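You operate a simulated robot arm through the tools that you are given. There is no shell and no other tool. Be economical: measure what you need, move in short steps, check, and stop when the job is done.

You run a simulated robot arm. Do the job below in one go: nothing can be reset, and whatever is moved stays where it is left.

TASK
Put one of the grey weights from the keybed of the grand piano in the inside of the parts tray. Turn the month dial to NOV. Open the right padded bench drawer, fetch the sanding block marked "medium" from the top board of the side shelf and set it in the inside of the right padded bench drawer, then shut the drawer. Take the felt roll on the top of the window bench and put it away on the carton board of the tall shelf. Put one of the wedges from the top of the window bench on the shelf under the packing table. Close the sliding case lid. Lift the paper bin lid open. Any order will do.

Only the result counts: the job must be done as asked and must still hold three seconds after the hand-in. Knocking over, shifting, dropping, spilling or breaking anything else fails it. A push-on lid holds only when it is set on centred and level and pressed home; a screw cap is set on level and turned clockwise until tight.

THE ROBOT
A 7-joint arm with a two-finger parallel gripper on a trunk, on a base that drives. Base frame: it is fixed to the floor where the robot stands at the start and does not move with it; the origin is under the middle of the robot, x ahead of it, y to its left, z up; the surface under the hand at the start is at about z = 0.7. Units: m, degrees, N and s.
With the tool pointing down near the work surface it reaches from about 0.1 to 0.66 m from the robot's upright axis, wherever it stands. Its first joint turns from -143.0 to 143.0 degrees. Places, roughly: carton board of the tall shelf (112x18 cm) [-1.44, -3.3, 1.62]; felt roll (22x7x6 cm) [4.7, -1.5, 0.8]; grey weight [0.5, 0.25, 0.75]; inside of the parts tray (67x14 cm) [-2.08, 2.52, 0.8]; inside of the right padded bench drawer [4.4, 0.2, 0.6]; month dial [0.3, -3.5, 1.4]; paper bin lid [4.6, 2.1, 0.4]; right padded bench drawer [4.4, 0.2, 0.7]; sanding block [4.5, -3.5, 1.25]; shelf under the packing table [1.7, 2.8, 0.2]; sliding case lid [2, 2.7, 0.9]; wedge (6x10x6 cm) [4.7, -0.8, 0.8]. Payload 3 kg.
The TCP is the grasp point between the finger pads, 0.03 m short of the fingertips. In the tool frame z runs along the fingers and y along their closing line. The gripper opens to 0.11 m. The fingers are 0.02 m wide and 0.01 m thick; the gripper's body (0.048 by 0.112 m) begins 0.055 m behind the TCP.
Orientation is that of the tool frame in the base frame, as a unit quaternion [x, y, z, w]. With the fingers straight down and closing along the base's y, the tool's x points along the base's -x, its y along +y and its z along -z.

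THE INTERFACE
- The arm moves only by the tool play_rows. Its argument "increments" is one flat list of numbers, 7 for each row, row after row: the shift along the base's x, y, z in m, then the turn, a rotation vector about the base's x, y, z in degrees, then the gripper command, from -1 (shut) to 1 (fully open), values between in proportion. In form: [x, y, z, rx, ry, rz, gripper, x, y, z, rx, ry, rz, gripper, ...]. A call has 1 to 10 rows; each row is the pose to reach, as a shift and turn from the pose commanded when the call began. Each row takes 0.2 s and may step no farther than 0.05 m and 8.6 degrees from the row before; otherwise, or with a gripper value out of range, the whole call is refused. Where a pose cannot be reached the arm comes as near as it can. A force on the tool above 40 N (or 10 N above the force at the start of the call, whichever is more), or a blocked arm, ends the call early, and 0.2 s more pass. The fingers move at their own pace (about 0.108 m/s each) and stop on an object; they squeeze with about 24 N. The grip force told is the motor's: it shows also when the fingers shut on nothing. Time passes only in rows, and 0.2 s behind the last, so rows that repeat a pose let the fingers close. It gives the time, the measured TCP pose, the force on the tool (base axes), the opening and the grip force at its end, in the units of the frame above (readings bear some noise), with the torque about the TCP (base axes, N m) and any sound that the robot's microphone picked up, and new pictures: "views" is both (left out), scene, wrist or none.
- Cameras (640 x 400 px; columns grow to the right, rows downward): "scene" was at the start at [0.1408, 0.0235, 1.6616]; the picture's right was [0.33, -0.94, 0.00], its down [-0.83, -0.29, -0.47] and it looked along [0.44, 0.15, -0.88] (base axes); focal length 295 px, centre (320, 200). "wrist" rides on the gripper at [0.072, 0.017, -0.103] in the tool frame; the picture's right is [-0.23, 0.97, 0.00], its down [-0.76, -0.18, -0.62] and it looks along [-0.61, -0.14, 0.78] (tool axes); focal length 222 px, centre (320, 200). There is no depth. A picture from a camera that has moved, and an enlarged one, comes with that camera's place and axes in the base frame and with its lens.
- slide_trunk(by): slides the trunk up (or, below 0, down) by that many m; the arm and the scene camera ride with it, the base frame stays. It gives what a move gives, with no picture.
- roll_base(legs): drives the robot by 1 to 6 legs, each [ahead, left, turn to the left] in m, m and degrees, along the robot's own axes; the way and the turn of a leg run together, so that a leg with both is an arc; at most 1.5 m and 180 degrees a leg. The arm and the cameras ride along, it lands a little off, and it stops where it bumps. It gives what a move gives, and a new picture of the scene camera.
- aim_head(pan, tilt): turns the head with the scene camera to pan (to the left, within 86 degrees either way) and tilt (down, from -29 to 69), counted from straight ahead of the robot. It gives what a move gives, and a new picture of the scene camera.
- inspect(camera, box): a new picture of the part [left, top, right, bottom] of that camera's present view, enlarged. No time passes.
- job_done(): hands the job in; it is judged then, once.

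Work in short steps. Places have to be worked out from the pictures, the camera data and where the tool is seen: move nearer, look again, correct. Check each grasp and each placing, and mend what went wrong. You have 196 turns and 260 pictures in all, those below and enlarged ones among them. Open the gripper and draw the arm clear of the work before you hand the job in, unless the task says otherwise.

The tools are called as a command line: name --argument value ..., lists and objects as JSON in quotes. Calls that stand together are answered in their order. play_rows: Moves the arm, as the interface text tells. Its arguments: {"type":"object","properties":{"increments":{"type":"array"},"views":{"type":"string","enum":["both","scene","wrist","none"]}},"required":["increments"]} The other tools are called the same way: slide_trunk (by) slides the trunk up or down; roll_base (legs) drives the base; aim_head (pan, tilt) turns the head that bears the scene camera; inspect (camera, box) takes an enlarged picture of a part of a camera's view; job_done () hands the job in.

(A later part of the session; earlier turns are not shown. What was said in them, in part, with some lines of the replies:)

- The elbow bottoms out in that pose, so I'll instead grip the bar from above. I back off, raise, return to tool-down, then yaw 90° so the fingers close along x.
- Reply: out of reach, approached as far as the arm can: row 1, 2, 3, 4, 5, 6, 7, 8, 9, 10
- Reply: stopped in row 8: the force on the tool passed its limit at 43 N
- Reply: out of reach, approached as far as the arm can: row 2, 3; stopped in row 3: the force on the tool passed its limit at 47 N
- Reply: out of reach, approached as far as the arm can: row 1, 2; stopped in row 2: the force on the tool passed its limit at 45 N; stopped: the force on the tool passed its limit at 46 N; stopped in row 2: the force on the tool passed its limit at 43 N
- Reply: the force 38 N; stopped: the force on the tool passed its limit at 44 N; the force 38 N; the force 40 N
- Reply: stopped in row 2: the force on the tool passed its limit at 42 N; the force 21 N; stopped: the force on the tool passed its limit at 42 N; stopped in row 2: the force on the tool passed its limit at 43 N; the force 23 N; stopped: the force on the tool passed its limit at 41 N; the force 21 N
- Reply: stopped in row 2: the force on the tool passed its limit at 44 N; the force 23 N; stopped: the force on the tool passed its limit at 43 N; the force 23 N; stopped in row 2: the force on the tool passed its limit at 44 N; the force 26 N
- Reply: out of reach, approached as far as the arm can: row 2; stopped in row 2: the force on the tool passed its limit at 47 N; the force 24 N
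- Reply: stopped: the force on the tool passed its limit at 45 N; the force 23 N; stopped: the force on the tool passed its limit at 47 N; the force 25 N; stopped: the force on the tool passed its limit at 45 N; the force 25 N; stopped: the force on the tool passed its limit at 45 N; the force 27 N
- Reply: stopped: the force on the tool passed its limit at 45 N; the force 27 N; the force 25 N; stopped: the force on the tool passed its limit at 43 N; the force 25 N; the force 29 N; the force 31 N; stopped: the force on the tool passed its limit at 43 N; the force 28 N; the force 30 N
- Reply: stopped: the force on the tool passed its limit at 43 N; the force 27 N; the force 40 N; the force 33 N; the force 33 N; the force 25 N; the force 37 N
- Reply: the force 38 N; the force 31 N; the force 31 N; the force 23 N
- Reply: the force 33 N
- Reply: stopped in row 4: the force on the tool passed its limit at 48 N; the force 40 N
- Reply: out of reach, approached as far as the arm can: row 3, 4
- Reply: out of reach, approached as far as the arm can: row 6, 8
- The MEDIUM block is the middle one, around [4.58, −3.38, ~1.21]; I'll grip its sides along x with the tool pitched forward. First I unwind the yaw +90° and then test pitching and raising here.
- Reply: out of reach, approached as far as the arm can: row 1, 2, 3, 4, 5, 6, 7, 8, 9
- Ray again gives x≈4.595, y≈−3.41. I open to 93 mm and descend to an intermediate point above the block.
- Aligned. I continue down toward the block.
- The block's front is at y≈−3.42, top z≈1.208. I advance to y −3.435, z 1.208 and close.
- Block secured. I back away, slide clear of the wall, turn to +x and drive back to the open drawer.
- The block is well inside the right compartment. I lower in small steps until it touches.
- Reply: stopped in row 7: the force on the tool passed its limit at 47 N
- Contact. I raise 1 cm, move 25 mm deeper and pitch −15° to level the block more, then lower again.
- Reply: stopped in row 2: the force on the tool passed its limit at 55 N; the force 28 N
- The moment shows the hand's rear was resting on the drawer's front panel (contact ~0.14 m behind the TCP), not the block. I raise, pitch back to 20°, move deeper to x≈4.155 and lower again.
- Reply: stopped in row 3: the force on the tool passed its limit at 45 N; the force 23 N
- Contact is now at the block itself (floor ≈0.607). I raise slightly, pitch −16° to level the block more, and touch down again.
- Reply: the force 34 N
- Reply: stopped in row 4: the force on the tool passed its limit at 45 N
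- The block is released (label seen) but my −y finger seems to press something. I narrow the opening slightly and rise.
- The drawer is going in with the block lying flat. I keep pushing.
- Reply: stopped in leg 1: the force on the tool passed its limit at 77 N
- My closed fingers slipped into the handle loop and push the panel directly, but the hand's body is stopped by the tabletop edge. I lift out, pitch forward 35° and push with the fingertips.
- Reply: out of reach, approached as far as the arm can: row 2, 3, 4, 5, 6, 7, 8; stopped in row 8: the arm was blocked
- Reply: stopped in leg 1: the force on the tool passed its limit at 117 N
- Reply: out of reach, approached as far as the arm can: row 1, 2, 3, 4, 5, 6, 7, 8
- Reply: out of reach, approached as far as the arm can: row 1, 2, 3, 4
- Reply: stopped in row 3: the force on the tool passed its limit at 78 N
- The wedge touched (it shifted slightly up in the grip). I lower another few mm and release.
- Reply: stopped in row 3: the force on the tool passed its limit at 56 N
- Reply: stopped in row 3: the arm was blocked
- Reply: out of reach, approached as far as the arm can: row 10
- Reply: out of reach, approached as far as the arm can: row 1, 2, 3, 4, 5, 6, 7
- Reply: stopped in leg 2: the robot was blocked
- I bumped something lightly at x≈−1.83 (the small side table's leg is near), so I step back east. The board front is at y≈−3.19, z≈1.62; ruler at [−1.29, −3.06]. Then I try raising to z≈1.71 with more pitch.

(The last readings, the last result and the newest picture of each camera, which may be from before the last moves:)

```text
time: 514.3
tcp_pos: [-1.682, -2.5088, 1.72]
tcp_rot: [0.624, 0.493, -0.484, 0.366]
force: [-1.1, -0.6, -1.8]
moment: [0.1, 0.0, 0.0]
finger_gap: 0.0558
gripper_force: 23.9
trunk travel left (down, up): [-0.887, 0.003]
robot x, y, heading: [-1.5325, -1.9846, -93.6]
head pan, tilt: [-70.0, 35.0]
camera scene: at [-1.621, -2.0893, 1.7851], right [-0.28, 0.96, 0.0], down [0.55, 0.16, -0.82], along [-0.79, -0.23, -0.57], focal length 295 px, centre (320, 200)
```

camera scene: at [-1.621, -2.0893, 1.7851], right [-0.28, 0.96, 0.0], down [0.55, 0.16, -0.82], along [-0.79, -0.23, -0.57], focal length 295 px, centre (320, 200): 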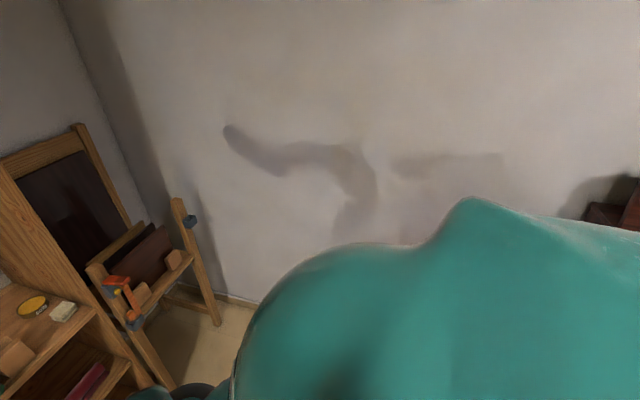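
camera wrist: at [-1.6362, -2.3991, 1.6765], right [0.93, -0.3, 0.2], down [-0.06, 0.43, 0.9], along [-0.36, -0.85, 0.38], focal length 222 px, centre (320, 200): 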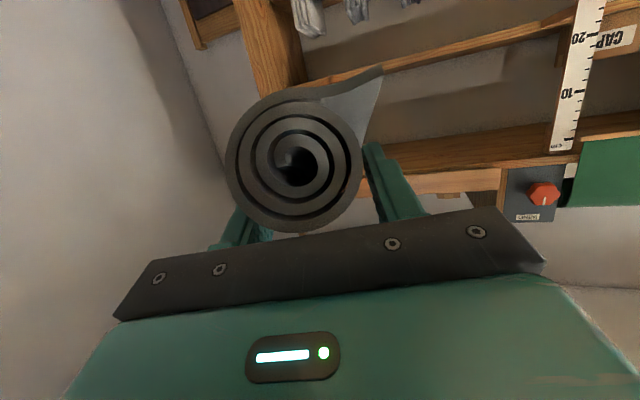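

z 1.72 reached at 75° pitch — just above the board. I turn to −100°, shift left and advance most of the way, then check.

roll_base --legs '[[0, 0, -6.4], [0, 0.274, 0], [0.55, 0, 0]]'

aim_head --pan 0 --tilt 5

inspect --camera "wrist" --box '[0, 0, 640, 400]'

```text
time: 519.5
tcp_pos: [-1.5756, -3.0748, 1.7207]
tcp_rot: [0.652, 0.456, -0.504, 0.338]
force: [-0.5, 0.0, -1.5]
moment: [0.06, -0.02, 0.01]
finger_gap: 0.0558
gripper_force: 23.9
trunk travel left (down, up): [-0.887, 0.003]
robot x, y, heading: [-1.3623, -2.5718, -100.6]
head pan, tilt: [-70.0, 35.0]
camera scene: at [-1.466, -2.6644, 1.7851], right [-0.17, 0.99, 0.0], down [0.57, 0.1, -0.82], along [-0.81, -0.14, -0.57], focal length 295 px, centre (320, 200)
```

scene: 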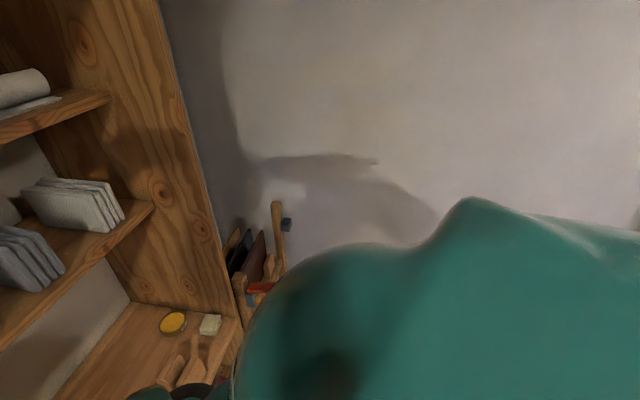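

```text
time: 520.9
tcp_pos: [-1.5755, -3.0735, 1.7208]
tcp_rot: [0.651, 0.456, -0.504, 0.337]
force: [-0.6, -0.4, -1.0]
moment: [0.09, -0.03, 0.02]
finger_gap: 0.0557
gripper_force: 23.8
trunk travel left (down, up): [-0.887, 0.003]
robot x, y, heading: [-1.3651, -2.5743, -100.6]
head pan, tilt: [0.0, 5.0]
camera scene: at [-1.3956, -2.7394, 1.8333], right [-0.98, 0.18, 0.0], down [0.02, 0.09, -1.0], along [-0.18, -0.98, -0.09], focal length 295 px, centre (320, 200)
```

scene: 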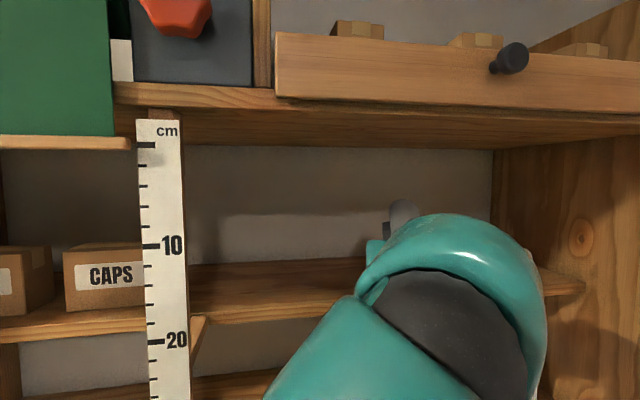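

```text
1.00 times, centred on (320, 200) of wrist (not enlarged: the box is as wide or as high as the picture)
camera zoom: at [-1.5167, -2.9703, 1.6762], right [0.89, -0.41, 0.2], down [-0.01, 0.43, 0.9], along [-0.45, -0.81, 0.38], focal length 222 px, centre (320, 200)
```

zoom: 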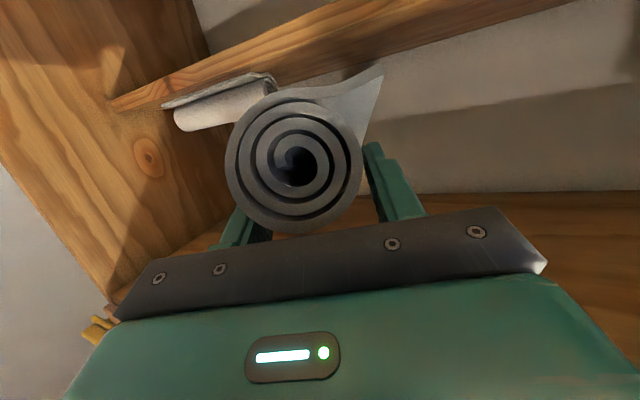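

Board front ≈ y −3.18, z 1.62, depth to about −3.43. I advance 0.19 with a small left shift so the roll hovers over the free span.

roll_base --legs '[[0.12, 0.03, 0]]'

roll_base --legs '[[0.065, 0, 0]]'

inspect --camera "wrist" --box '[0, 0, 640, 400]'

```text
time: 522.2
tcp_pos: [-1.5668, -3.1978, 1.7211]
tcp_rot: [0.652, 0.455, -0.504, 0.336]
force: [0.3, 0.0, -1.5]
moment: [0.1, -0.02, 0.02]
finger_gap: 0.0555
gripper_force: 24.3
trunk travel left (down, up): [-0.887, 0.003]
robot x, y, heading: [-1.3587, -2.6924, -100.3]
head pan, tilt: [0.0, 5.0]
camera scene: at [-1.387, -2.8638, 1.8333], right [-0.98, 0.18, 0.0], down [0.02, 0.09, -1.0], along [-0.18, -0.98, -0.09], focal length 295 px, centre (320, 200)
```

scene: 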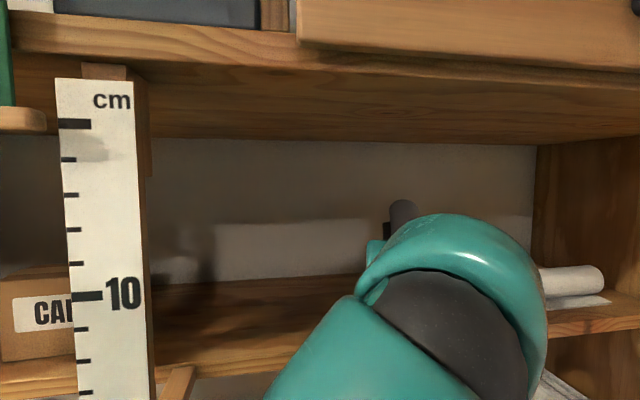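

```text
time: 523.2
tcp_pos: [-1.5788, -3.264, 1.7198]
tcp_rot: [0.652, 0.456, -0.503, 0.336]
force: [0.5, -0.5, -2.3]
moment: [0.12, -0.04, 0.01]
finger_gap: 0.0554
gripper_force: 23.9
trunk travel left (down, up): [-0.887, 0.003]
robot x, y, heading: [-1.3653, -2.761, -100.4]
head pan, tilt: [0.0, 5.0]
camera scene: at [-1.3991, -2.9299, 1.833], right [-0.98, 0.18, 0.0], down [0.02, 0.09, -1.0], along [-0.18, -0.98, -0.09], focal length 295 px, centre (320, 200)
```

scene: 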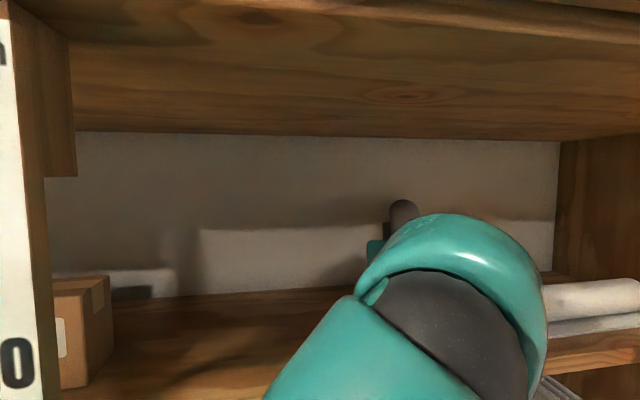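

```text
1.00 times, centred on (320, 200) of wrist (not enlarged: the box is as wide or as high as the picture)
camera zoom: at [-1.5201, -3.1606, 1.6754], right [0.89, -0.41, 0.2], down [-0.01, 0.43, 0.9], along [-0.45, -0.81, 0.38], focal length 222 px, centre (320, 200)
```

zoom: 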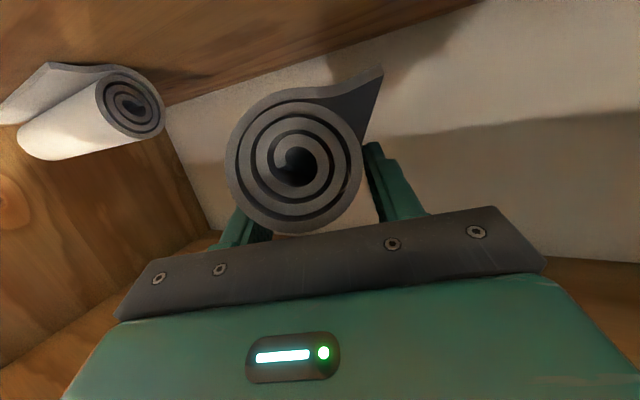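

The roll hovers over the board with clearance to the white roll. I lower the trunk gently until its near end touches.

slide_trunk --by -0.02

slide_trunk --by -0.01

slide_trunk --by -0.01

inspect --camera "wrist" --box '[0, 0, 640, 400]'

```text
time: 523.9
tcp_pos: [-1.5771, -3.2607, 1.701]
tcp_rot: [0.651, 0.455, -0.505, 0.338]
force: [-0.1, 0.7, -1.9]
moment: [0.05, -0.02, -0.03]
finger_gap: 0.0557
gripper_force: 24.0
trunk travel left (down, up): [-0.867, 0.023]
robot x, y, heading: [-1.3658, -2.7602, -100.4]
head pan, tilt: [0.0, 5.0]
```

```text
time: 524.4
tcp_pos: [-1.5772, -3.2604, 1.6908]
tcp_rot: [0.651, 0.455, -0.505, 0.338]
force: [-0.3, -0.6, -1.8]
moment: [0.09, -0.06, 0.01]
finger_gap: 0.0556
gripper_force: 24.2
trunk travel left (down, up): [-0.857, 0.033]
robot x, y, heading: [-1.3672, -2.7599, -100.2]
head pan, tilt: [0.0, 5.0]
```

```text
time: 525.0
tcp_pos: [-1.5778, -3.261, 1.6804]
tcp_rot: [0.651, 0.455, -0.505, 0.337]
force: [-0.6, -0.1, -1.7]
moment: [0.1, -0.02, -0.01]
finger_gap: 0.0556
gripper_force: 24.1
trunk travel left (down, up): [-0.847, 0.043]
robot x, y, heading: [-1.3685, -2.7601, -100.3]
head pan, tilt: [0.0, 5.0]
```

```text
1.00 times, centred on (320, 200) of wrist (not enlarged: the box is as wide or as high as the picture)
camera zoom: at [-1.5196, -3.1577, 1.6362], right [0.89, -0.41, 0.2], down [-0.01, 0.43, 0.9], along [-0.45, -0.81, 0.38], focal length 222 px, centre (320, 200)
```

zoom: 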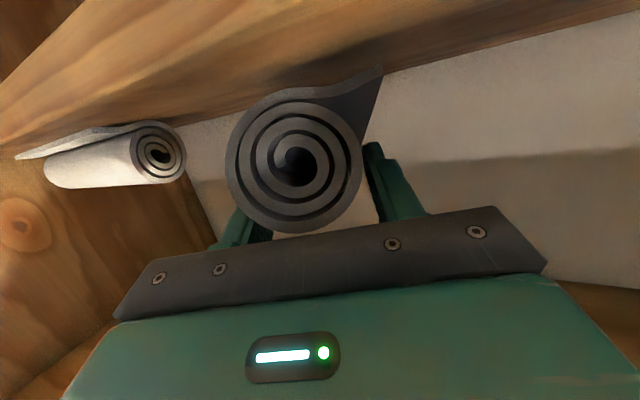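

No contact yet; the board may be nearer 1.60. I continue in 1 cm steps.

slide_trunk --by -0.01

slide_trunk --by -0.01

inspect --camera "wrist" --box '[0, 0, 640, 400]'

inspect --camera "scene" --box '[0, 0, 640, 400]'

```text
time: 525.6
tcp_pos: [-1.5772, -3.2602, 1.6718]
tcp_rot: [0.651, 0.455, -0.505, 0.337]
force: [-3.5, -5.9, 17.6]
moment: [0.24, -0.57, -0.12]
finger_gap: 0.056
gripper_force: 23.8
trunk travel left (down, up): [-0.837, 0.053]
robot x, y, heading: [-1.3687, -2.7625, -100.5]
head pan, tilt: [0.0, 5.0]
```

```text
time: 526.2
tcp_pos: [-1.576, -3.2608, 1.6608]
tcp_rot: [0.651, 0.456, -0.504, 0.337]
force: [-0.8, -4.2, 8.9]
moment: [0.26, -0.47, -0.13]
finger_gap: 0.0558
gripper_force: 24.2
trunk travel left (down, up): [-0.827, 0.063]
robot x, y, heading: [-1.3673, -2.7615, -100.5]
head pan, tilt: [0.0, 5.0]
```

```text
1.00 times, centred on (320, 200) of wrist (not enlarged: the box is as wide or as high as the picture)
camera zoom: at [-1.5195, -3.1581, 1.6157], right [0.89, -0.41, 0.2], down [-0.01, 0.43, 0.9], along [-0.45, -0.81, 0.38], focal length 222 px, centre (320, 200)
```

zoom: 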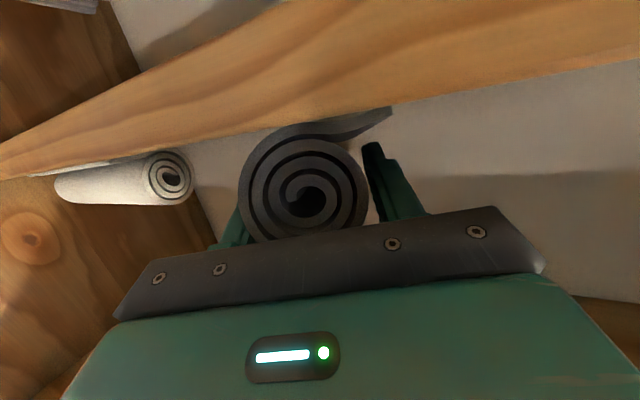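

```text
1.00 times, centred on (320, 200) of scene (not enlarged: the box is as wide or as high as the picture)
camera zoom: at [-1.3985, -2.9272, 1.7731], right [-0.98, 0.18, 0.0], down [0.02, 0.09, -1.0], along [-0.18, -0.98, -0.09], focal length 295 px, centre (320, 200)
```

zoom: 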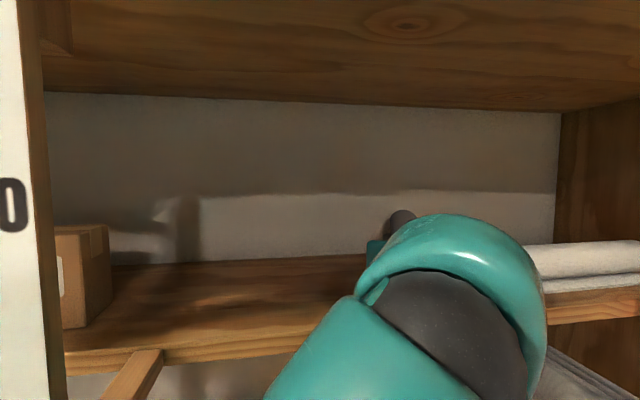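

The roll is touching and pivoting level in the grip. I lower two more centimetres in steps.

slide_trunk --by -0.01

slide_trunk --by -0.008

inspect --camera "wrist" --box '[0, 0, 640, 400]'

```text
time: 526.8
tcp_pos: [-1.5767, -3.2615, 1.6512]
tcp_rot: [0.652, 0.456, -0.503, 0.337]
force: [-0.5, -3.9, 14.1]
moment: [0.53, -0.41, -0.06]
finger_gap: 0.0559
gripper_force: 23.8
trunk travel left (down, up): [-0.817, 0.073]
robot x, y, heading: [-1.3665, -2.7594, -100.1]
head pan, tilt: [0.0, 5.0]
```

```text
time: 527.3
tcp_pos: [-1.5766, -3.2607, 1.6457]
tcp_rot: [0.651, 0.454, -0.506, 0.337]
force: [-2.0, -11.3, 34.4]
moment: [-0.77, -0.48, -0.51]
finger_gap: 0.0562
gripper_force: 24.3
trunk travel left (down, up): [-0.809, 0.081]
robot x, y, heading: [-1.3667, -2.7585, -100.2]
head pan, tilt: [0.0, 5.0]
```

```text
1.00 times, centred on (320, 200) of wrist (not enlarged: the box is as wide or as high as the picture)
camera zoom: at [-1.519, -3.1576, 1.5992], right [0.89, -0.41, 0.2], down [0.0, 0.43, 0.9], along [-0.45, -0.8, 0.39], focal length 222 px, centre (320, 200)
```

zoom: 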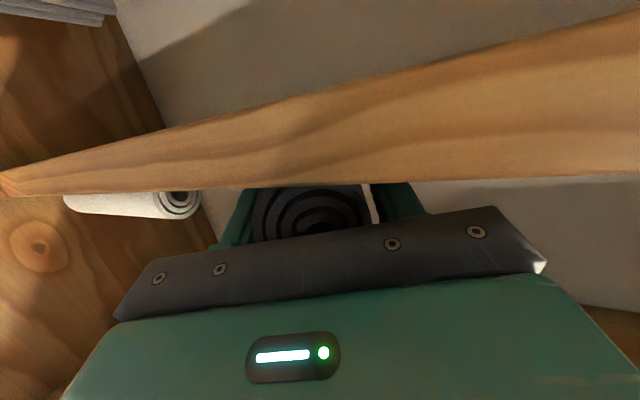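

Contact is now ahead of the TCP, so the roll lies flat. I ease up 4 mm, open the fingers, and look.

slide_trunk --by 0.005

play_rows --increments '[0, 0, 0, 0, 0, 0, 0.2, 0, 0, 0, 0, 0, 0, 0.4, 0, 0, 0, 0, 0, 0, 0.45, 0, 0, 0, 0, 0, 0, 0.45]' --views "wrist"

```text
time: 527.9
tcp_pos: [-1.5778, -3.2622, 1.645]
tcp_rot: [0.653, 0.456, -0.502, 0.337]
force: [-0.2, -0.1, -0.5]
moment: [0.12, -0.04, 0.01]
finger_gap: 0.0561
gripper_force: 23.7
trunk travel left (down, up): [-0.814, 0.076]
robot x, y, heading: [-1.3626, -2.7589, -100.6]
head pan, tilt: [0.0, 5.0]
```

```text
time: 528.9
tcp_pos: [-1.5776, -3.2602, 1.6474]
tcp_rot: [0.651, 0.456, -0.504, 0.337]
force: [0.3, 0.2, 0.3]
moment: [0.07, 0.03, 0.02]
finger_gap: 0.0798
gripper_force: 0.0
trunk travel left (down, up): [-0.814, 0.076]
robot x, y, heading: [-1.3657, -2.7601, -100.4]
head pan, tilt: [0.0, 5.0]
camera wrist: at [-1.5196, -3.1578, 1.6032], right [0.89, -0.41, 0.2], down [-0.01, 0.43, 0.9], along [-0.45, -0.81, 0.38], focal length 222 px, centre (320, 200)
```

wrist: 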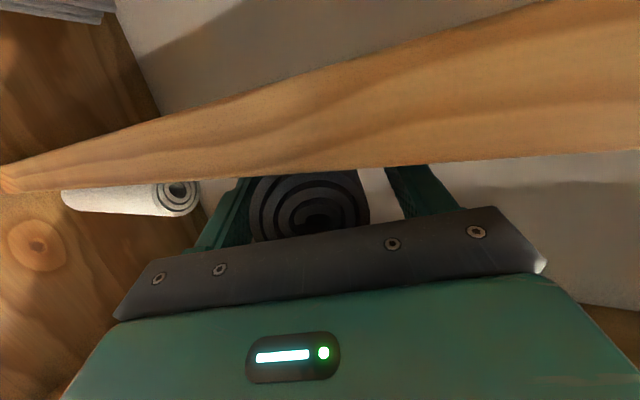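

Released with the roll in place. I back out exactly along the tool axis.

roll_base --legs '[[-0.148, 0.027, 0]]'

roll_base --legs '[[-0.3, 0, 0]]'

inspect --camera "scene" --box '[180, 120, 520, 330]'

```text
time: 530.2
tcp_pos: [-1.5246, -3.1173, 1.6486]
tcp_rot: [0.651, 0.456, -0.504, 0.338]
force: [0.3, 0.6, 0.2]
moment: [-0.01, -0.02, 0.01]
finger_gap: 0.08
gripper_force: 0.0
trunk travel left (down, up): [-0.814, 0.076]
robot x, y, heading: [-1.3092, -2.6163, -100.1]
head pan, tilt: [0.0, 5.0]
camera scene: at [-1.3458, -2.7837, 1.7604], right [-0.98, 0.18, 0.0], down [0.02, 0.09, -1.0], along [-0.18, -0.98, -0.09], focal length 295 px, centre (320, 200)
```

scene: 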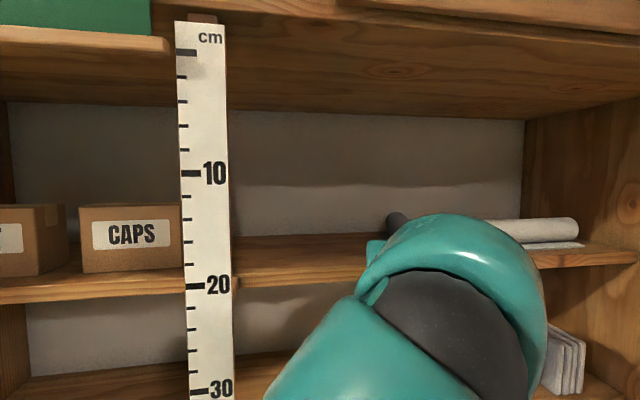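

```text
time: 532.3
tcp_pos: [-1.4688, -2.8227, 1.6478]
tcp_rot: [0.65, 0.457, -0.504, 0.338]
force: [0.1, 0.6, 0.8]
moment: [0.01, 0.02, 0.0]
finger_gap: 0.0798
gripper_force: 0.2
trunk travel left (down, up): [-0.814, 0.076]
robot x, y, heading: [-1.2637, -2.3222, -99.9]
head pan, tilt: [0.0, 5.0]
camera scene: at [-1.2916, -2.4875, 1.7604], right [-0.98, 0.17, 0.0], down [0.02, 0.09, -1.0], along [-0.17, -0.98, -0.09], focal length 295 px, centre (320, 200)
```

scene: 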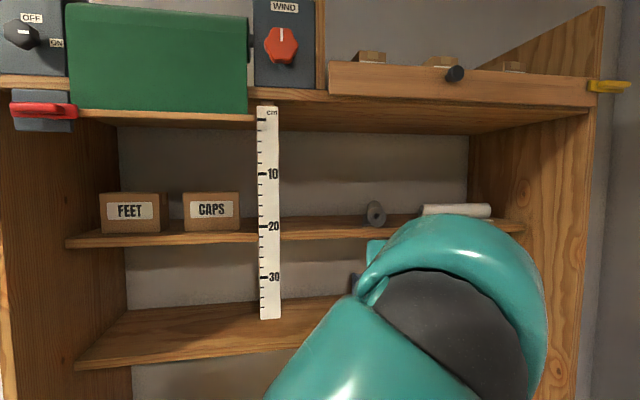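

```text
1.88 times, centred on (350, 225) of scene
camera zoom: at [-1.2916, -2.4875, 1.7604], right [-0.98, 0.17, 0.0], down [0.02, 0.09, -1.0], along [-0.17, -0.98, -0.09], focal length 555 px, centre (264, 153)
```

zoom: 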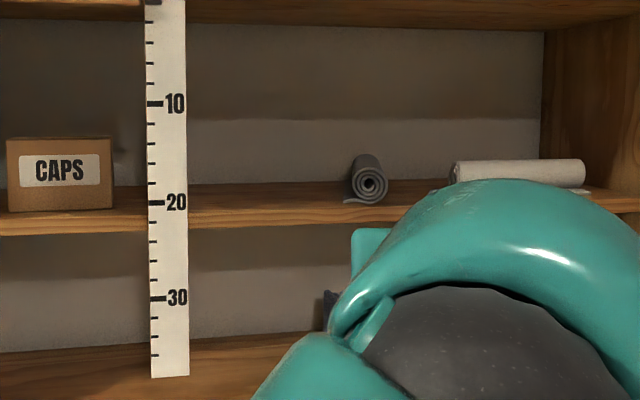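

The felt roll lies flat on the carton board. I check the small side table I brushed earlier.

aim_head --pan -84 --tilt 30

```text
time: 533.9
tcp_pos: [-1.4685, -2.8238, 1.648]
tcp_rot: [0.65, 0.456, -0.505, 0.338]
force: [-0.7, -0.5, 0.0]
moment: [-0.03, 0.04, -0.03]
finger_gap: 0.0799
gripper_force: 0.1
trunk travel left (down, up): [-0.814, 0.076]
robot x, y, heading: [-1.262, -2.319, -99.9]
head pan, tilt: [-84.0, 30.0]
camera scene: at [-1.366, -2.3919, 1.7199], right [0.07, 1.0, 0.0], down [0.5, -0.03, -0.87], along [-0.86, 0.06, -0.5], focal length 295 px, centre (320, 200)
```

scene: 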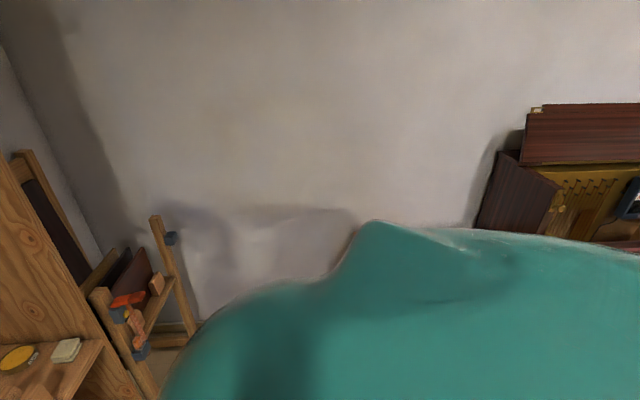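

Not visible from here; I'll check it from farther away. Next the month dial on the wall by the fire sign: I move east in front of it.

roll_base --legs '[[0, 0, 9.9], [0.1, 1.3, 0], [0, 0.23, 0]]'

aim_head --pan 0 --tilt 15

inspect --camera "scene" --box '[240, 100, 440, 280]'

```text
time: 542.4
tcp_pos: [0.1205, -2.9735, 1.6478]
tcp_rot: [0.616, 0.502, -0.479, 0.374]
force: [-0.3, -0.2, 1.5]
moment: [-0.01, 0.03, -0.01]
finger_gap: 0.0798
gripper_force: 0.1
trunk travel left (down, up): [-0.814, 0.076]
robot x, y, heading: [0.2513, -2.4484, -91.6]
head pan, tilt: [-84.0, 30.0]
camera scene: at [0.1619, -2.5314, 1.72], right [-0.07, 1.0, 0.0], down [0.5, 0.04, -0.87], along [-0.86, -0.06, -0.5], focal length 295 px, centre (320, 200)
```

scene: 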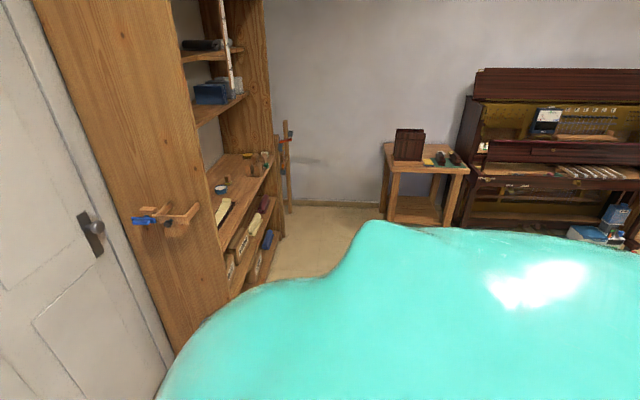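

```text
time: 544.0
tcp_pos: [0.1202, -2.9724, 1.6497]
tcp_rot: [0.615, 0.503, -0.478, 0.375]
force: [-0.5, -0.7, -0.3]
moment: [-0.02, 0.0, -0.01]
finger_gap: 0.08
gripper_force: 0.3
trunk travel left (down, up): [-0.814, 0.076]
robot x, y, heading: [0.255, -2.4526, -92.0]
head pan, tilt: [0.0, 15.0]
camera scene: at [0.2478, -2.6181, 1.7441], right [-1.0, 0.03, 0.0], down [0.01, 0.26, -0.97], along [-0.03, -0.97, -0.26], focal length 295 px, centre (320, 200)
```

scene: 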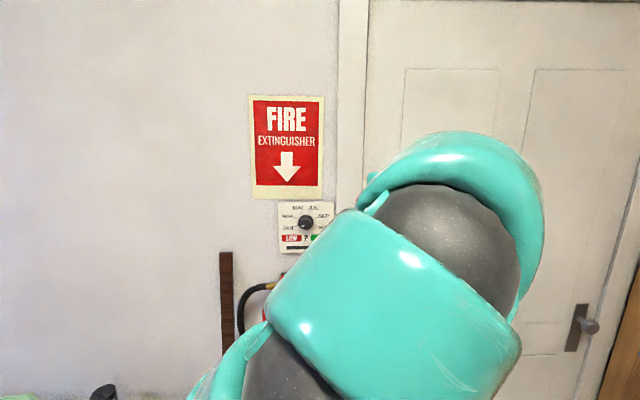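

```text
2.22 times, centred on (340, 190) of scene
camera zoom: at [0.2478, -2.6181, 1.7441], right [-1.0, 0.03, 0.0], down [0.01, 0.26, -0.97], along [-0.03, -0.97, -0.26], focal length 655 px, centre (276, 222)
```

zoom: 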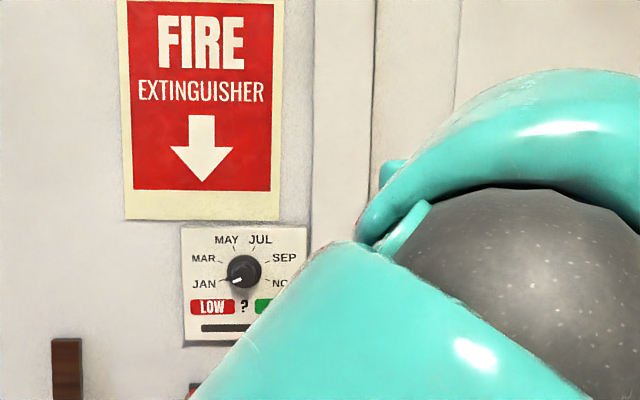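

The side table stands fine. The dial (JAN→NOV needs ≈216° clockwise) triangulates to [0.266, −3.486, 1.44], pointer now at JAN. I set the tool horizontal facing the wall, rolled −20°, in line with the knob, and lower the trunk.

play_rows --increments '[0.036, 0, 0, -3.2, 5.1, 3.7, 0.3, 0.072, 0, 0, -6.45, 10.15, 7.45, 0.3, 0.11, 0, 0, -9.7, 15.2, 11.2, 0.3, 0.146, 0, 0, -12.9, 20.3, 14.9, 0.3]' --views "none"

slide_trunk --by -0.205

inspect --camera "wrist" --box '[0, 0, 640, 400]'

```text
time: 545.0
tcp_pos: [0.2589, -2.9837, 1.6398]
tcp_rot: [-0.416, -0.579, 0.582, -0.39]
force: [0.2, -0.4, -0.9]
moment: [0.0, 0.02, 0.0]
finger_gap: 0.0715
gripper_force: 0.1
trunk travel left (down, up): [-0.814, 0.076]
robot x, y, heading: [0.249, -2.4468, -91.7]
head pan, tilt: [0.0, 15.0]
```

```text
time: 547.2
tcp_pos: [0.2605, -2.9815, 1.4363]
tcp_rot: [-0.414, -0.581, 0.583, -0.39]
force: [-0.7, 0.1, -0.4]
moment: [0.0, 0.0, -0.02]
finger_gap: 0.0718
gripper_force: 0.0
trunk travel left (down, up): [-0.609, 0.281]
robot x, y, heading: [0.2535, -2.4483, -91.6]
head pan, tilt: [0.0, 15.0]
```

```text
1.00 times, centred on (320, 200) of wrist (not enlarged: the box is as wide or as high as the picture)
camera zoom: at [0.2548, -2.8797, 1.3626], right [0.99, -0.03, -0.13], down [0.12, 0.61, 0.79], along [0.06, -0.79, 0.6], focal length 222 px, centre (320, 200)
```

zoom: 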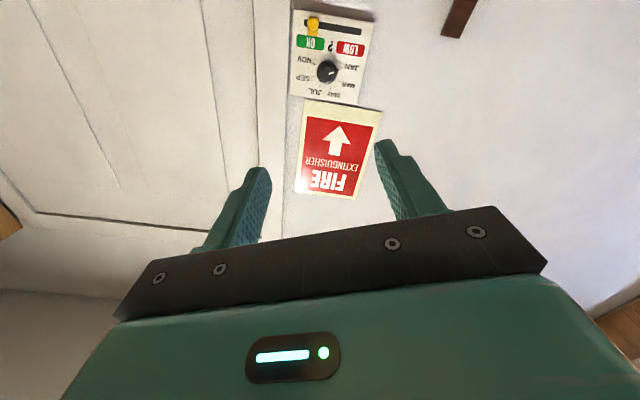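

The knob ray agrees: x 0.2665, z 1.437. I drive forward 0.40 and check alignment.

roll_base --legs '[[0.4, 0.018, 0]]'

inspect --camera "wrist" --box '[0, 0, 640, 400]'

```text
time: 549.7
tcp_pos: [0.273, -3.3832, 1.4348]
tcp_rot: [0.412, 0.582, -0.582, 0.39]
force: [-0.4, -1.0, 0.0]
moment: [0.0, 0.0, 0.0]
finger_gap: 0.0713
gripper_force: 0.0
trunk travel left (down, up): [-0.609, 0.281]
robot x, y, heading: [0.2627, -2.8454, -91.3]
head pan, tilt: [0.0, 15.0]
camera scene: at [0.2568, -3.0191, 1.539], right [-1.0, 0.02, 0.0], down [0.01, 0.26, -0.97], along [-0.02, -0.97, -0.26], focal length 295 px, centre (320, 200)
```

scene: 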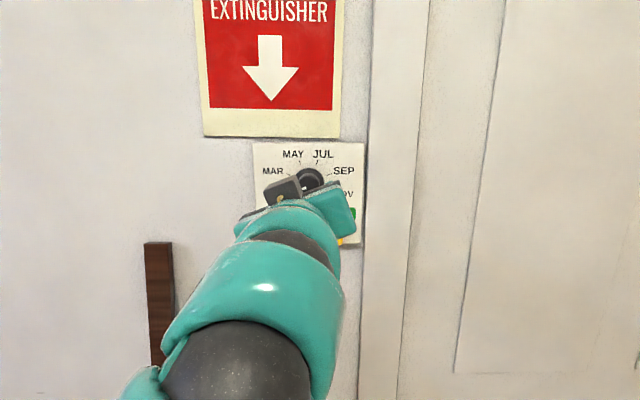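

```text
1.00 times, centred on (320, 200) of wrist (not enlarged: the box is as wide or as high as the picture)
camera zoom: at [0.2656, -3.2806, 1.3622], right [0.99, -0.02, -0.13], down [0.12, 0.61, 0.79], along [0.06, -0.79, 0.6], focal length 222 px, centre (320, 200)
```

zoom: 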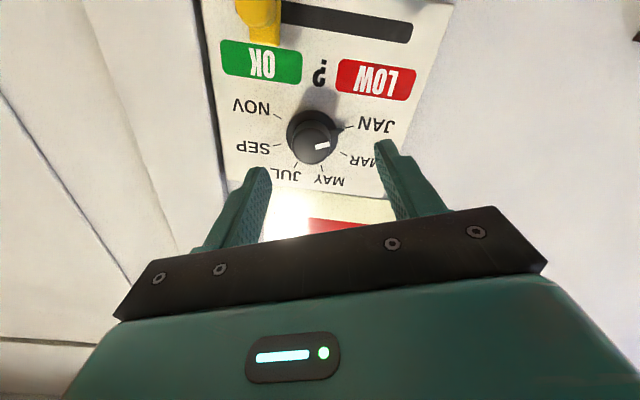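

Knob front at ≈[0.265, −3.46, 1.434]. I shift 8 mm, advance 7 cm with the arm and grip the knob.

play_rows --increments '[-0.008, -0.02, 0, 0, 0, 0, 0.3, -0.008, -0.045, 0, 0, 0, 0, 0.3, -0.008, -0.06, 0, 0, 0, 0, 0.3, -0.008, -0.07, 0, 0, 0, 0, 0.3, -0.008, -0.07, 0, 0, 0, 0, -0.3, -0.008, -0.07, 0, 0, 0, 0, -1, -0.008, -0.07, 0, 0, 0, 0, -1]' --views "wrist"

```text
time: 550.8
tcp_pos: [0.2665, -3.4474, 1.4353]
tcp_rot: [0.411, 0.583, -0.58, 0.394]
force: [-3.4, 17.6, 1.6]
moment: [0.2, -0.02, 0.38]
finger_gap: 0.0551
gripper_force: 16.5
trunk travel left (down, up): [-0.609, 0.281]
robot x, y, heading: [0.2582, -2.847, -91.2]
head pan, tilt: [0.0, 15.0]
stopped in row 5: the force on the tool passed its limit at 43 N (the readings are from after the stop); the commanded pose is now the measured one
camera wrist: at [0.2582, -3.3453, 1.362], right [0.99, -0.01, -0.13], down [0.11, 0.61, 0.79], along [0.07, -0.79, 0.6], focal length 222 px, centre (320, 200)
```

wrist: 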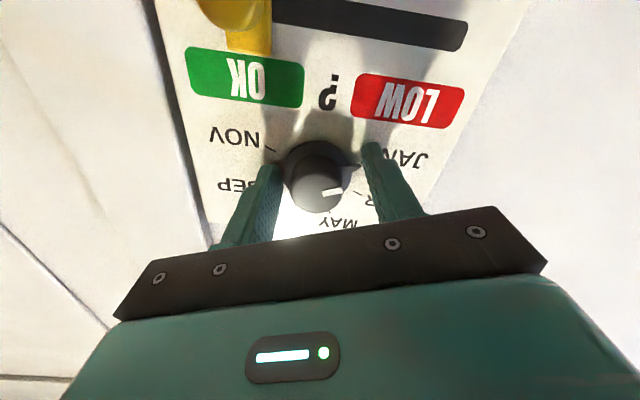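

Fingertips touched the plate; I back off 4 mm and close on the knob.

play_rows --increments '[0, 0.005, 0, 0, 0, 0, 0, 0, 0.005, 0, 0, 0, 0, -1, 0, 0.005, 0, 0, 0, 0, -1, 0, 0.005, 0, 0, 0, 0, -1]' --views "wrist"

```text
time: 551.8
tcp_pos: [0.2602, -3.4481, 1.433]
tcp_rot: [0.414, 0.583, -0.579, 0.392]
force: [-23.5, -6.0, 12.2]
moment: [0.63, -0.26, -1.3]
finger_gap: 0.0472
gripper_force: 44.9
trunk travel left (down, up): [-0.609, 0.281]
robot x, y, heading: [0.2628, -2.8462, -91.8]
head pan, tilt: [0.0, 15.0]
camera wrist: at [0.254, -3.3444, 1.3601], right [0.99, -0.02, -0.13], down [0.11, 0.6, 0.79], along [0.06, -0.8, 0.6], focal length 222 px, centre (320, 200)
```

wrist: 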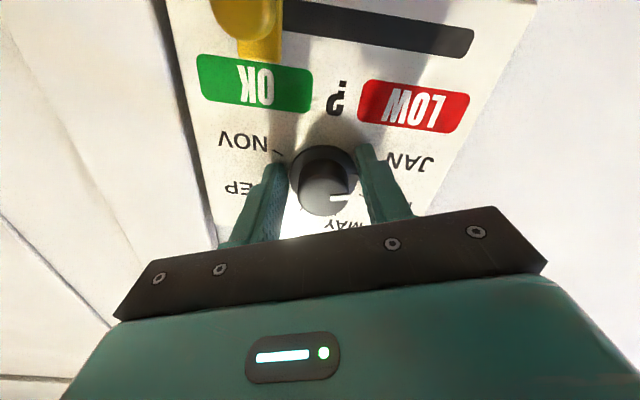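

I gripped the flange with its pointer nib, off-centre. I reopen, retreat 12 mm to grip only the upper knob, and close again.

play_rows --increments '[0, 0, 0, 0, 0, 0, 0.1, 0.005, 0.006, 0.001, 0, 0, 0, 0.1, 0.005, 0.013, 0.001, 0, 0, 0, 0.1, 0.005, 0.013, 0.001, 0, 0, 0, -1, 0.005, 0.013, 0.001, 0, 0, 0, -1, 0.005, 0.013, 0.001, 0, 0, 0, -1]' --views "wrist"

```text
time: 553.3
tcp_pos: [0.2629, -3.4346, 1.4358]
tcp_rot: [-0.418, -0.579, 0.582, -0.389]
force: [-15.2, -3.1, 7.6]
moment: [0.57, -0.14, -1.09]
finger_gap: 0.0327
gripper_force: 45.1
trunk travel left (down, up): [-0.609, 0.281]
robot x, y, heading: [0.2576, -2.8435, -91.4]
head pan, tilt: [0.0, 15.0]
stopped in row 6: the force on the tool passed its limit at 41 N (the readings are from after the stop); the commanded pose is now the measured one
camera wrist: at [0.2568, -3.3321, 1.362], right [0.99, -0.03, -0.13], down [0.12, 0.6, 0.79], along [0.05, -0.8, 0.6], focal length 222 px, centre (320, 200)
```

wrist: 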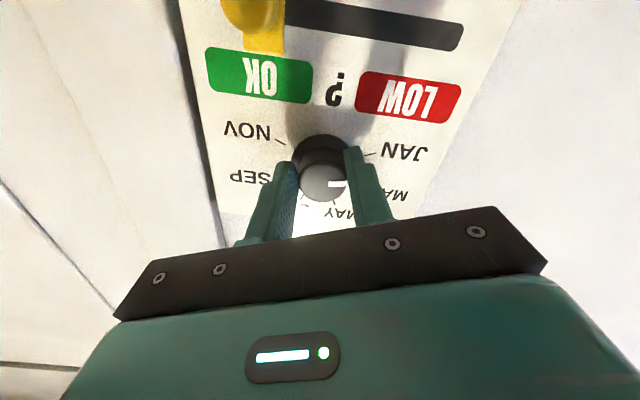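

Now on the upper knob (33 mm). I relieve the side force and turn clockwise 80°.

play_rows --increments '[-0.003, 0, 0.001, 0, 0, 0, -1, -0.003, 0, 0.001, 0, -8, 0, -1, -0.003, 0, 0.001, 0, -16, 0, -1, -0.003, 0, 0.001, 0, -24, 0, -1, -0.003, 0, 0.001, 0, -32, 0, -1, -0.003, 0, 0.001, 0, -40, 0, -1, -0.003, 0, 0.001, 0, -48, 0, -1, -0.003, 0, 0.001, 0, -56, 0, -1, -0.003, 0, 0.001, 0, -64, 0, -1, -0.003, 0, 0.001, 0, -72, 0, -1]' --views "wrist"

```text
time: 555.5
tcp_pos: [0.2702, -3.4351, 1.4378]
tcp_rot: [0.673, 0.243, -0.226, 0.661]
force: [12.7, -11.7, 26.5]
moment: [-0.02, 0.16, 1.32]
finger_gap: 0.0326
gripper_force: 45.6
trunk travel left (down, up): [-0.609, 0.281]
robot x, y, heading: [0.2584, -2.8469, -91.2]
head pan, tilt: [0.0, 15.0]
camera wrist: at [0.3362, -3.3318, 1.4071], right [0.43, -0.02, 0.9], down [-0.72, 0.6, 0.35], along [-0.55, -0.8, 0.25], focal length 222 px, centre (320, 200)
```

wrist: 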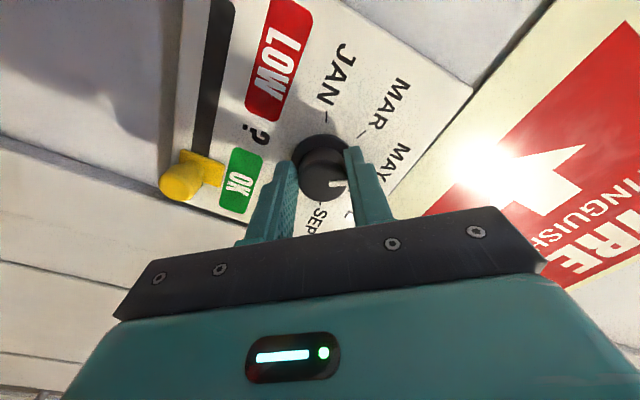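

The knob turns with the hand. I relieve the side load and continue to 108°.

play_rows --increments '[0.002, 0.001, 0.004, 0, 0, 0, -1, 0.002, 0.001, 0.004, 0, -8, 0, -1, 0.002, 0.001, 0.004, 0, -16, 0, -1, 0.002, 0.001, 0.004, 0, -24, 0, -1, 0.002, 0.001, 0.004, 0, -32, 0, -1, 0.002, 0.001, 0.004, 0, -36, 0, -1]' --views "wrist"

```text
time: 556.7
tcp_pos: [0.272, -3.4344, 1.4414]
tcp_rot: [0.709, 0.065, -0.042, 0.701]
force: [5.2, -10.0, 10.5]
moment: [-0.42, 0.06, 1.16]
finger_gap: 0.0323
gripper_force: 45.3
trunk travel left (down, up): [-0.609, 0.281]
robot x, y, heading: [0.2591, -2.8483, -91.5]
head pan, tilt: [0.0, 15.0]
stopped in row 5: the force on the tool passed its limit at 43 N (the readings are from after the stop); the commanded pose is now the measured one
camera wrist: at [0.343, -3.3311, 1.4472], right [-0.08, -0.01, 1.0], down [-0.8, 0.6, -0.05], along [-0.6, -0.8, -0.06], focal length 222 px, centre (320, 200)
```

wrist: 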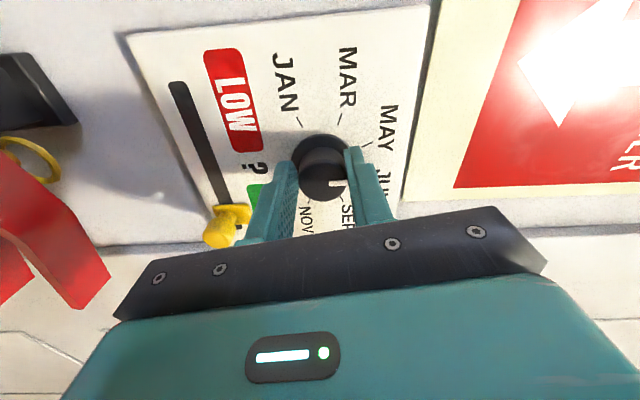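

Turned ≈101° so far (pointer near the top). I open, recentre slightly, and rotate the hand back for a second stroke.

play_rows --increments '[0, 0, 0, 0, 0, 0, -0.1, -0.005, 0.004, 0, 0, 0, 0, -0.1, -0.009, 0.006, 0.001, 0, 8, 0, -0.1, -0.009, 0.006, 0.001, 0, 16, 0, -0.1, -0.009, 0.006, 0.001, 0, 24, 0, -0.1, -0.009, 0.006, 0.001, 0, 32, 0, -0.1, -0.009, 0.006, 0.001, 0, 40, 0, -0.1, -0.009, 0.006, 0.001, 0, 48, 0, -0.1, -0.009, 0.006, 0.001, 0, 56, 0, -0.1, -0.009, 0.006, 0.001, 0, 64, 0, -0.1]' --views "none"

play_rows --increments '[0, 0, 0, 0, 8, 0, -0.1, 0, 0, 0, 0, 16, 0, -0.1, 0, 0, 0, 0, 24, 0, -0.1, 0, 0, 0, 0, 32, 0, -0.1, 0, 0, 0, 0, 40, 0, -0.1, 0, 0, 0, 0, 46, 0, -0.1]' --views "wrist"

```text
time: 558.9
tcp_pos: [0.2596, -3.4269, 1.4423]
tcp_rot: [0.578, 0.425, -0.413, 0.561]
force: [0.2, 0.2, 0.3]
moment: [-0.01, 0.02, 0.01]
finger_gap: 0.0493
gripper_force: 0.0
trunk travel left (down, up): [-0.609, 0.281]
robot x, y, heading: [0.2612, -2.849, -91.5]
head pan, tilt: [0.0, 15.0]
```

```text
time: 560.3
tcp_pos: [0.2591, -3.4275, 1.4424]
tcp_rot: [0.371, 0.611, -0.606, 0.35]
force: [0.4, 0.1, -0.1]
moment: [0.01, 0.0, 0.02]
finger_gap: 0.0492
gripper_force: 0.2
trunk travel left (down, up): [-0.609, 0.281]
robot x, y, heading: [0.2615, -2.8479, -91.4]
head pan, tilt: [0.0, 15.0]
camera wrist: at [0.2425, -3.3246, 1.3717], right [0.96, -0.02, -0.27], down [0.22, 0.6, 0.77], along [0.15, -0.8, 0.58], focal length 222 px, centre (320, 200)
```

wrist: 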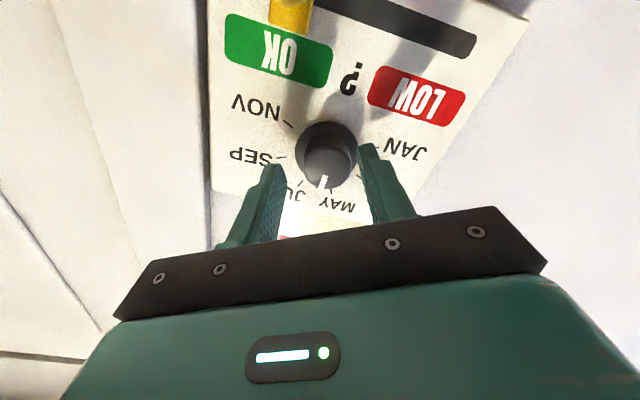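

The pointer stands between MAY and JUL. I grip again and turn 72° clockwise.

play_rows --increments '[0.001, -0.007, 0, 0, 0, 0, -0.1, 0.001, -0.007, 0, 0, 0, 0, -1, 0.001, -0.007, 0, 0, 0, 0, -1, 0.001, -0.007, 0, 0, 0, 0, -1]' --views "none"

play_rows --increments '[0, 0, 0, 0, -8, 0, -1, 0, 0, 0, 0, -16, 0, -1, 0, 0, 0, 0, -24, 0, -1, 0, 0, 0, 0, -32, 0, -1, 0, 0, 0, 0, -40, 0, -1, 0, 0, 0, 0, -48, 0, -1, 0, 0, 0, 0, -56, 0, -1, 0, 0, 0, 0, -64, 0, -1, 0, 0, 0, 0, -72, 0, -1]' --views "wrist"

```text
time: 561.3
tcp_pos: [0.2636, -3.4352, 1.4413]
tcp_rot: [0.37, 0.612, -0.605, 0.35]
force: [7.9, 7.4, -17.3]
moment: [0.07, 0.0, 0.75]
finger_gap: 0.0324
gripper_force: 44.9
trunk travel left (down, up): [-0.609, 0.281]
robot x, y, heading: [0.2629, -2.8488, -91.2]
head pan, tilt: [0.0, 15.0]
```

```text
time: 563.3
tcp_pos: [0.2651, -3.4342, 1.4425]
tcp_rot: [0.656, 0.289, -0.27, 0.643]
force: [15.5, 8.0, -24.8]
moment: [0.86, 0.02, 0.7]
finger_gap: 0.0323
gripper_force: 45.0
trunk travel left (down, up): [-0.609, 0.281]
robot x, y, heading: [0.2606, -2.8495, -91.3]
head pan, tilt: [0.0, 15.0]
camera wrist: at [0.3255, -3.3316, 1.4032], right [0.55, -0.02, 0.83], down [-0.66, 0.6, 0.45], along [-0.51, -0.8, 0.32], focal length 222 px, centre (320, 200)
```

wrist: 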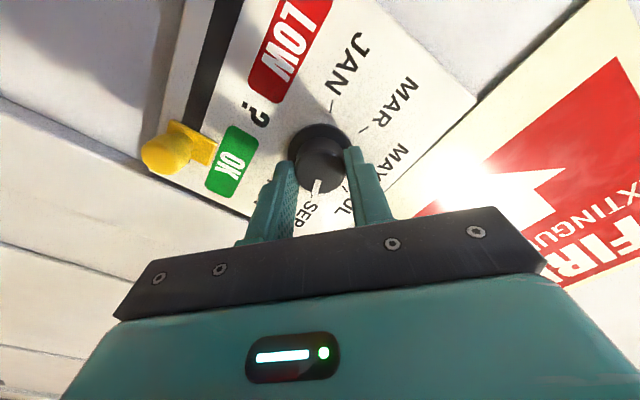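

At SEP now. I turn on by about 41° to NOV.

play_rows --increments '[0.001, 0, -0.003, 0, -7, 0, -1, 0.001, 0, -0.003, 0, -14, 0, -1, 0.001, 0, -0.003, 0, -21, 0, -1, 0.001, 0, -0.003, 0, -28, 0, -1, 0.001, 0, -0.003, 0, -35, 0, -1, 0.001, 0, -0.003, 0, -41, 0, -1, 0.001, 0, -0.003, 0, -41, 0, -1]' --views "wrist"

```text
time: 564.4
tcp_pos: [0.2641, -3.4345, 1.4434]
tcp_rot: [0.701, 0.115, -0.094, 0.698]
force: [4.8, -9.9, 12.8]
moment: [-0.32, 0.01, 1.14]
finger_gap: 0.0322
gripper_force: 44.5
trunk travel left (down, up): [-0.609, 0.281]
robot x, y, heading: [0.2632, -2.8497, -90.9]
head pan, tilt: [0.0, 15.0]
stopped in row 5: the force on the tool passed its limit at 42 N (the readings are from after the stop); the commanded pose is now the measured one
camera wrist: at [0.3361, -3.3314, 1.4372], right [0.07, -0.01, 1.0], down [-0.8, 0.6, 0.06], along [-0.6, -0.8, 0.03], focal length 222 px, centre (320, 200)
```

wrist: 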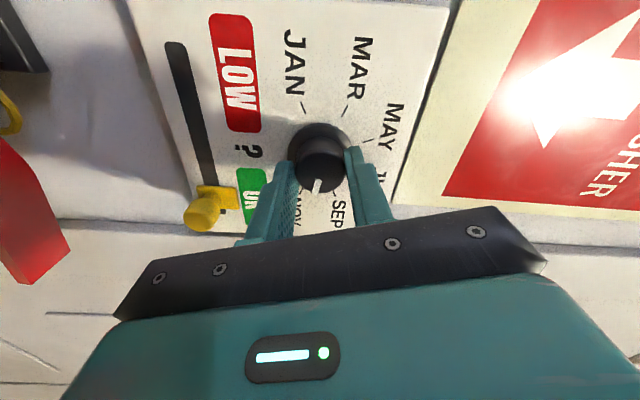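

Between SEP and NOV. I relieve the load and turn the last ~14° in small steps.

play_rows --increments '[0.001, 0.001, 0.002, 0, 0, 0, -1, 0.001, 0.001, 0.002, 0, -4, 0, -1, 0.001, 0.001, 0.003, 0, -8, 0, -1, 0.001, 0.001, 0.003, 0, -11, 0, -1, 0.001, 0.001, 0.003, 0, -14, 0, -1]' --views "none"

play_rows --increments '[0, 0, 0, 0, 0, 0, -0.1, 0, 0, 0, 0, 0, 0, 0.1, 0, 0.03, 0, 0, 0, 0, 0.1, 0, 0.07, 0, 0, 0, 0, 0.1, 0, 0.11, 0, 0, 0, 0, 0.1]' --views "wrist"

```text
time: 565.8
tcp_pos: [0.2639, -3.4345, 1.4448]
tcp_rot: [0.711, 0.028, -0.008, 0.702]
force: [2.5, 0.1, -10.3]
moment: [0.41, 0.29, -0.17]
finger_gap: 0.0324
gripper_force: 45.1
trunk travel left (down, up): [-0.609, 0.281]
robot x, y, heading: [0.2557, -2.8461, -91.6]
head pan, tilt: [0.0, 15.0]
stopped in row 5: the force on the tool passed its limit at 41 N (the readings are from after the stop); the commanded pose is now the measured one
```

```text
time: 567.0
tcp_pos: [0.2541, -3.3296, 1.4441]
tcp_rot: [0.711, 0.019, -0.022, 0.703]
force: [-0.6, 0.1, -0.2]
moment: [-0.01, -0.03, 0.04]
finger_gap: 0.0605
gripper_force: 0.0
trunk travel left (down, up): [-0.609, 0.281]
robot x, y, heading: [0.2624, -2.8479, -91.1]
head pan, tilt: [0.0, 15.0]
camera wrist: at [0.3286, -3.2287, 1.4558], right [-0.17, -0.01, 0.99], down [-0.77, 0.63, -0.13], along [-0.62, -0.78, -0.12], focal length 222 px, centre (320, 200)
```

wrist: 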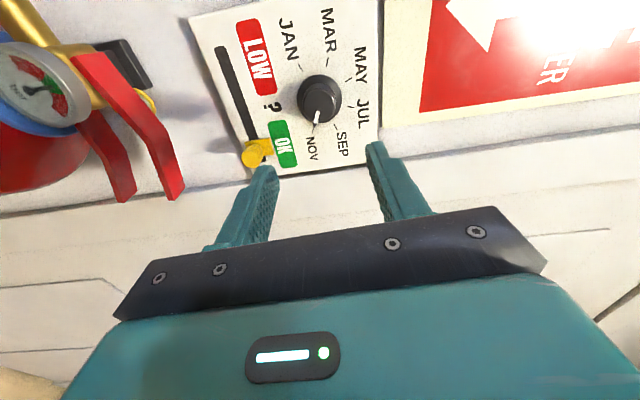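

I zoom in on the dial to check the pointer.

inspect --camera "wrist" --box '[240, 40, 400, 180]'

```text
2.86 times, centred on (320, 110) of wrist
camera zoom: at [0.3286, -3.2287, 1.4558], right [-0.17, -0.01, 0.99], down [-0.77, 0.63, -0.13], along [-0.62, -0.78, -0.12], focal length 635 px, centre (320, 457)
```

zoom: 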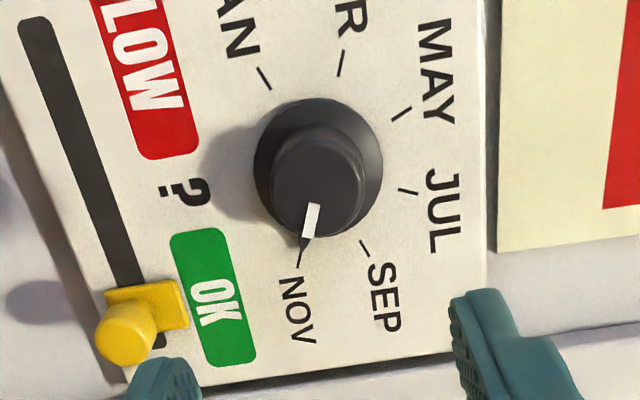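

The nib points exactly at the NOV tick. I open the gripper, back away from the wall, and then hand in.

roll_base --legs '[[-0.35, 0, 0]]'

play_rows --increments '[0, 0, 0, 0, 0, 0, 1, 0, 0, 0, 0, 0, 0, 1, 0, 0, 0, 0, 0, 0, 1]' --views "none"

```text
time: 569.2
tcp_pos: [0.2619, -2.9802, 1.4453]
tcp_rot: [0.711, 0.018, -0.018, 0.703]
force: [0.4, -0.3, -0.8]
moment: [0.02, -0.04, 0.03]
finger_gap: 0.0605
gripper_force: 0.1
trunk travel left (down, up): [-0.609, 0.281]
robot x, y, heading: [0.2674, -2.4989, -91.6]
head pan, tilt: [0.0, 15.0]
camera scene: at [0.2648, -2.6676, 1.5392], right [-1.0, 0.02, 0.0], down [0.01, 0.26, -0.97], along [-0.02, -0.97, -0.26], focal length 295 px, centre (320, 200)
```

scene: 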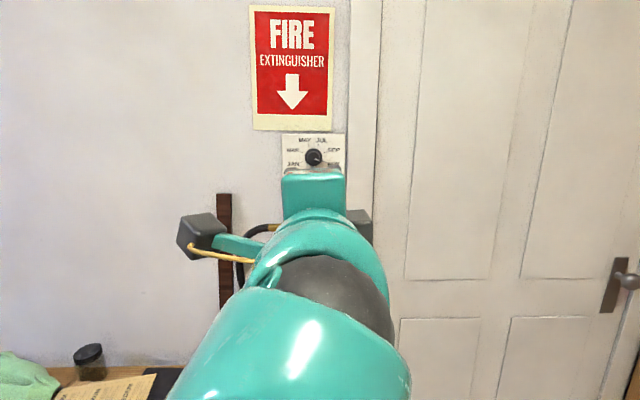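

```text
time: 570.0
tcp_pos: [0.2605, -2.9815, 1.4436]
tcp_rot: [0.712, 0.016, -0.02, 0.702]
force: [0.2, 0.4, 0.3]
moment: [0.03, 0.0, 0.0]
finger_gap: 0.1101
gripper_force: 0.0
trunk travel left (down, up): [-0.609, 0.281]
robot x, y, heading: [0.2711, -2.4986, -91.1]
head pan, tilt: [0.0, 15.0]
```

All the tasks are done, the gripper is open and the arm is clear, so I hand in.

job_done

```text
The job is handed in.
```

I did every part of the job and handed it in. I checked most results by camera as I went, but the lid and drawer only as I finished each, and I haven't seen how it was judged.

- **Grey weight:** one weight (marked 15) sits in compartment 2 of the parts tray.
- **Month dial:** turned to NOV, with the pointer lined up on the NOV tick.
- **Sanding block:** the "medium" block lies flat in the right padded bench drawer, and the drawer is shut.
- **Felt roll:** it lies flat on the carton board of the tall shelf, between the ruler and the white roll.
- **Wedge:** the orange one is on the shelf under the packing table.
- **Sliding case lid:** closed against its stop.
- **Paper bin lid:** open past vertical; it stayed open when I let go.

While carrying the felt roll, the base was stopped by something near the small side table. From a distance afterwards the table and its items were standing, but I can't rule out that it moved slightly.
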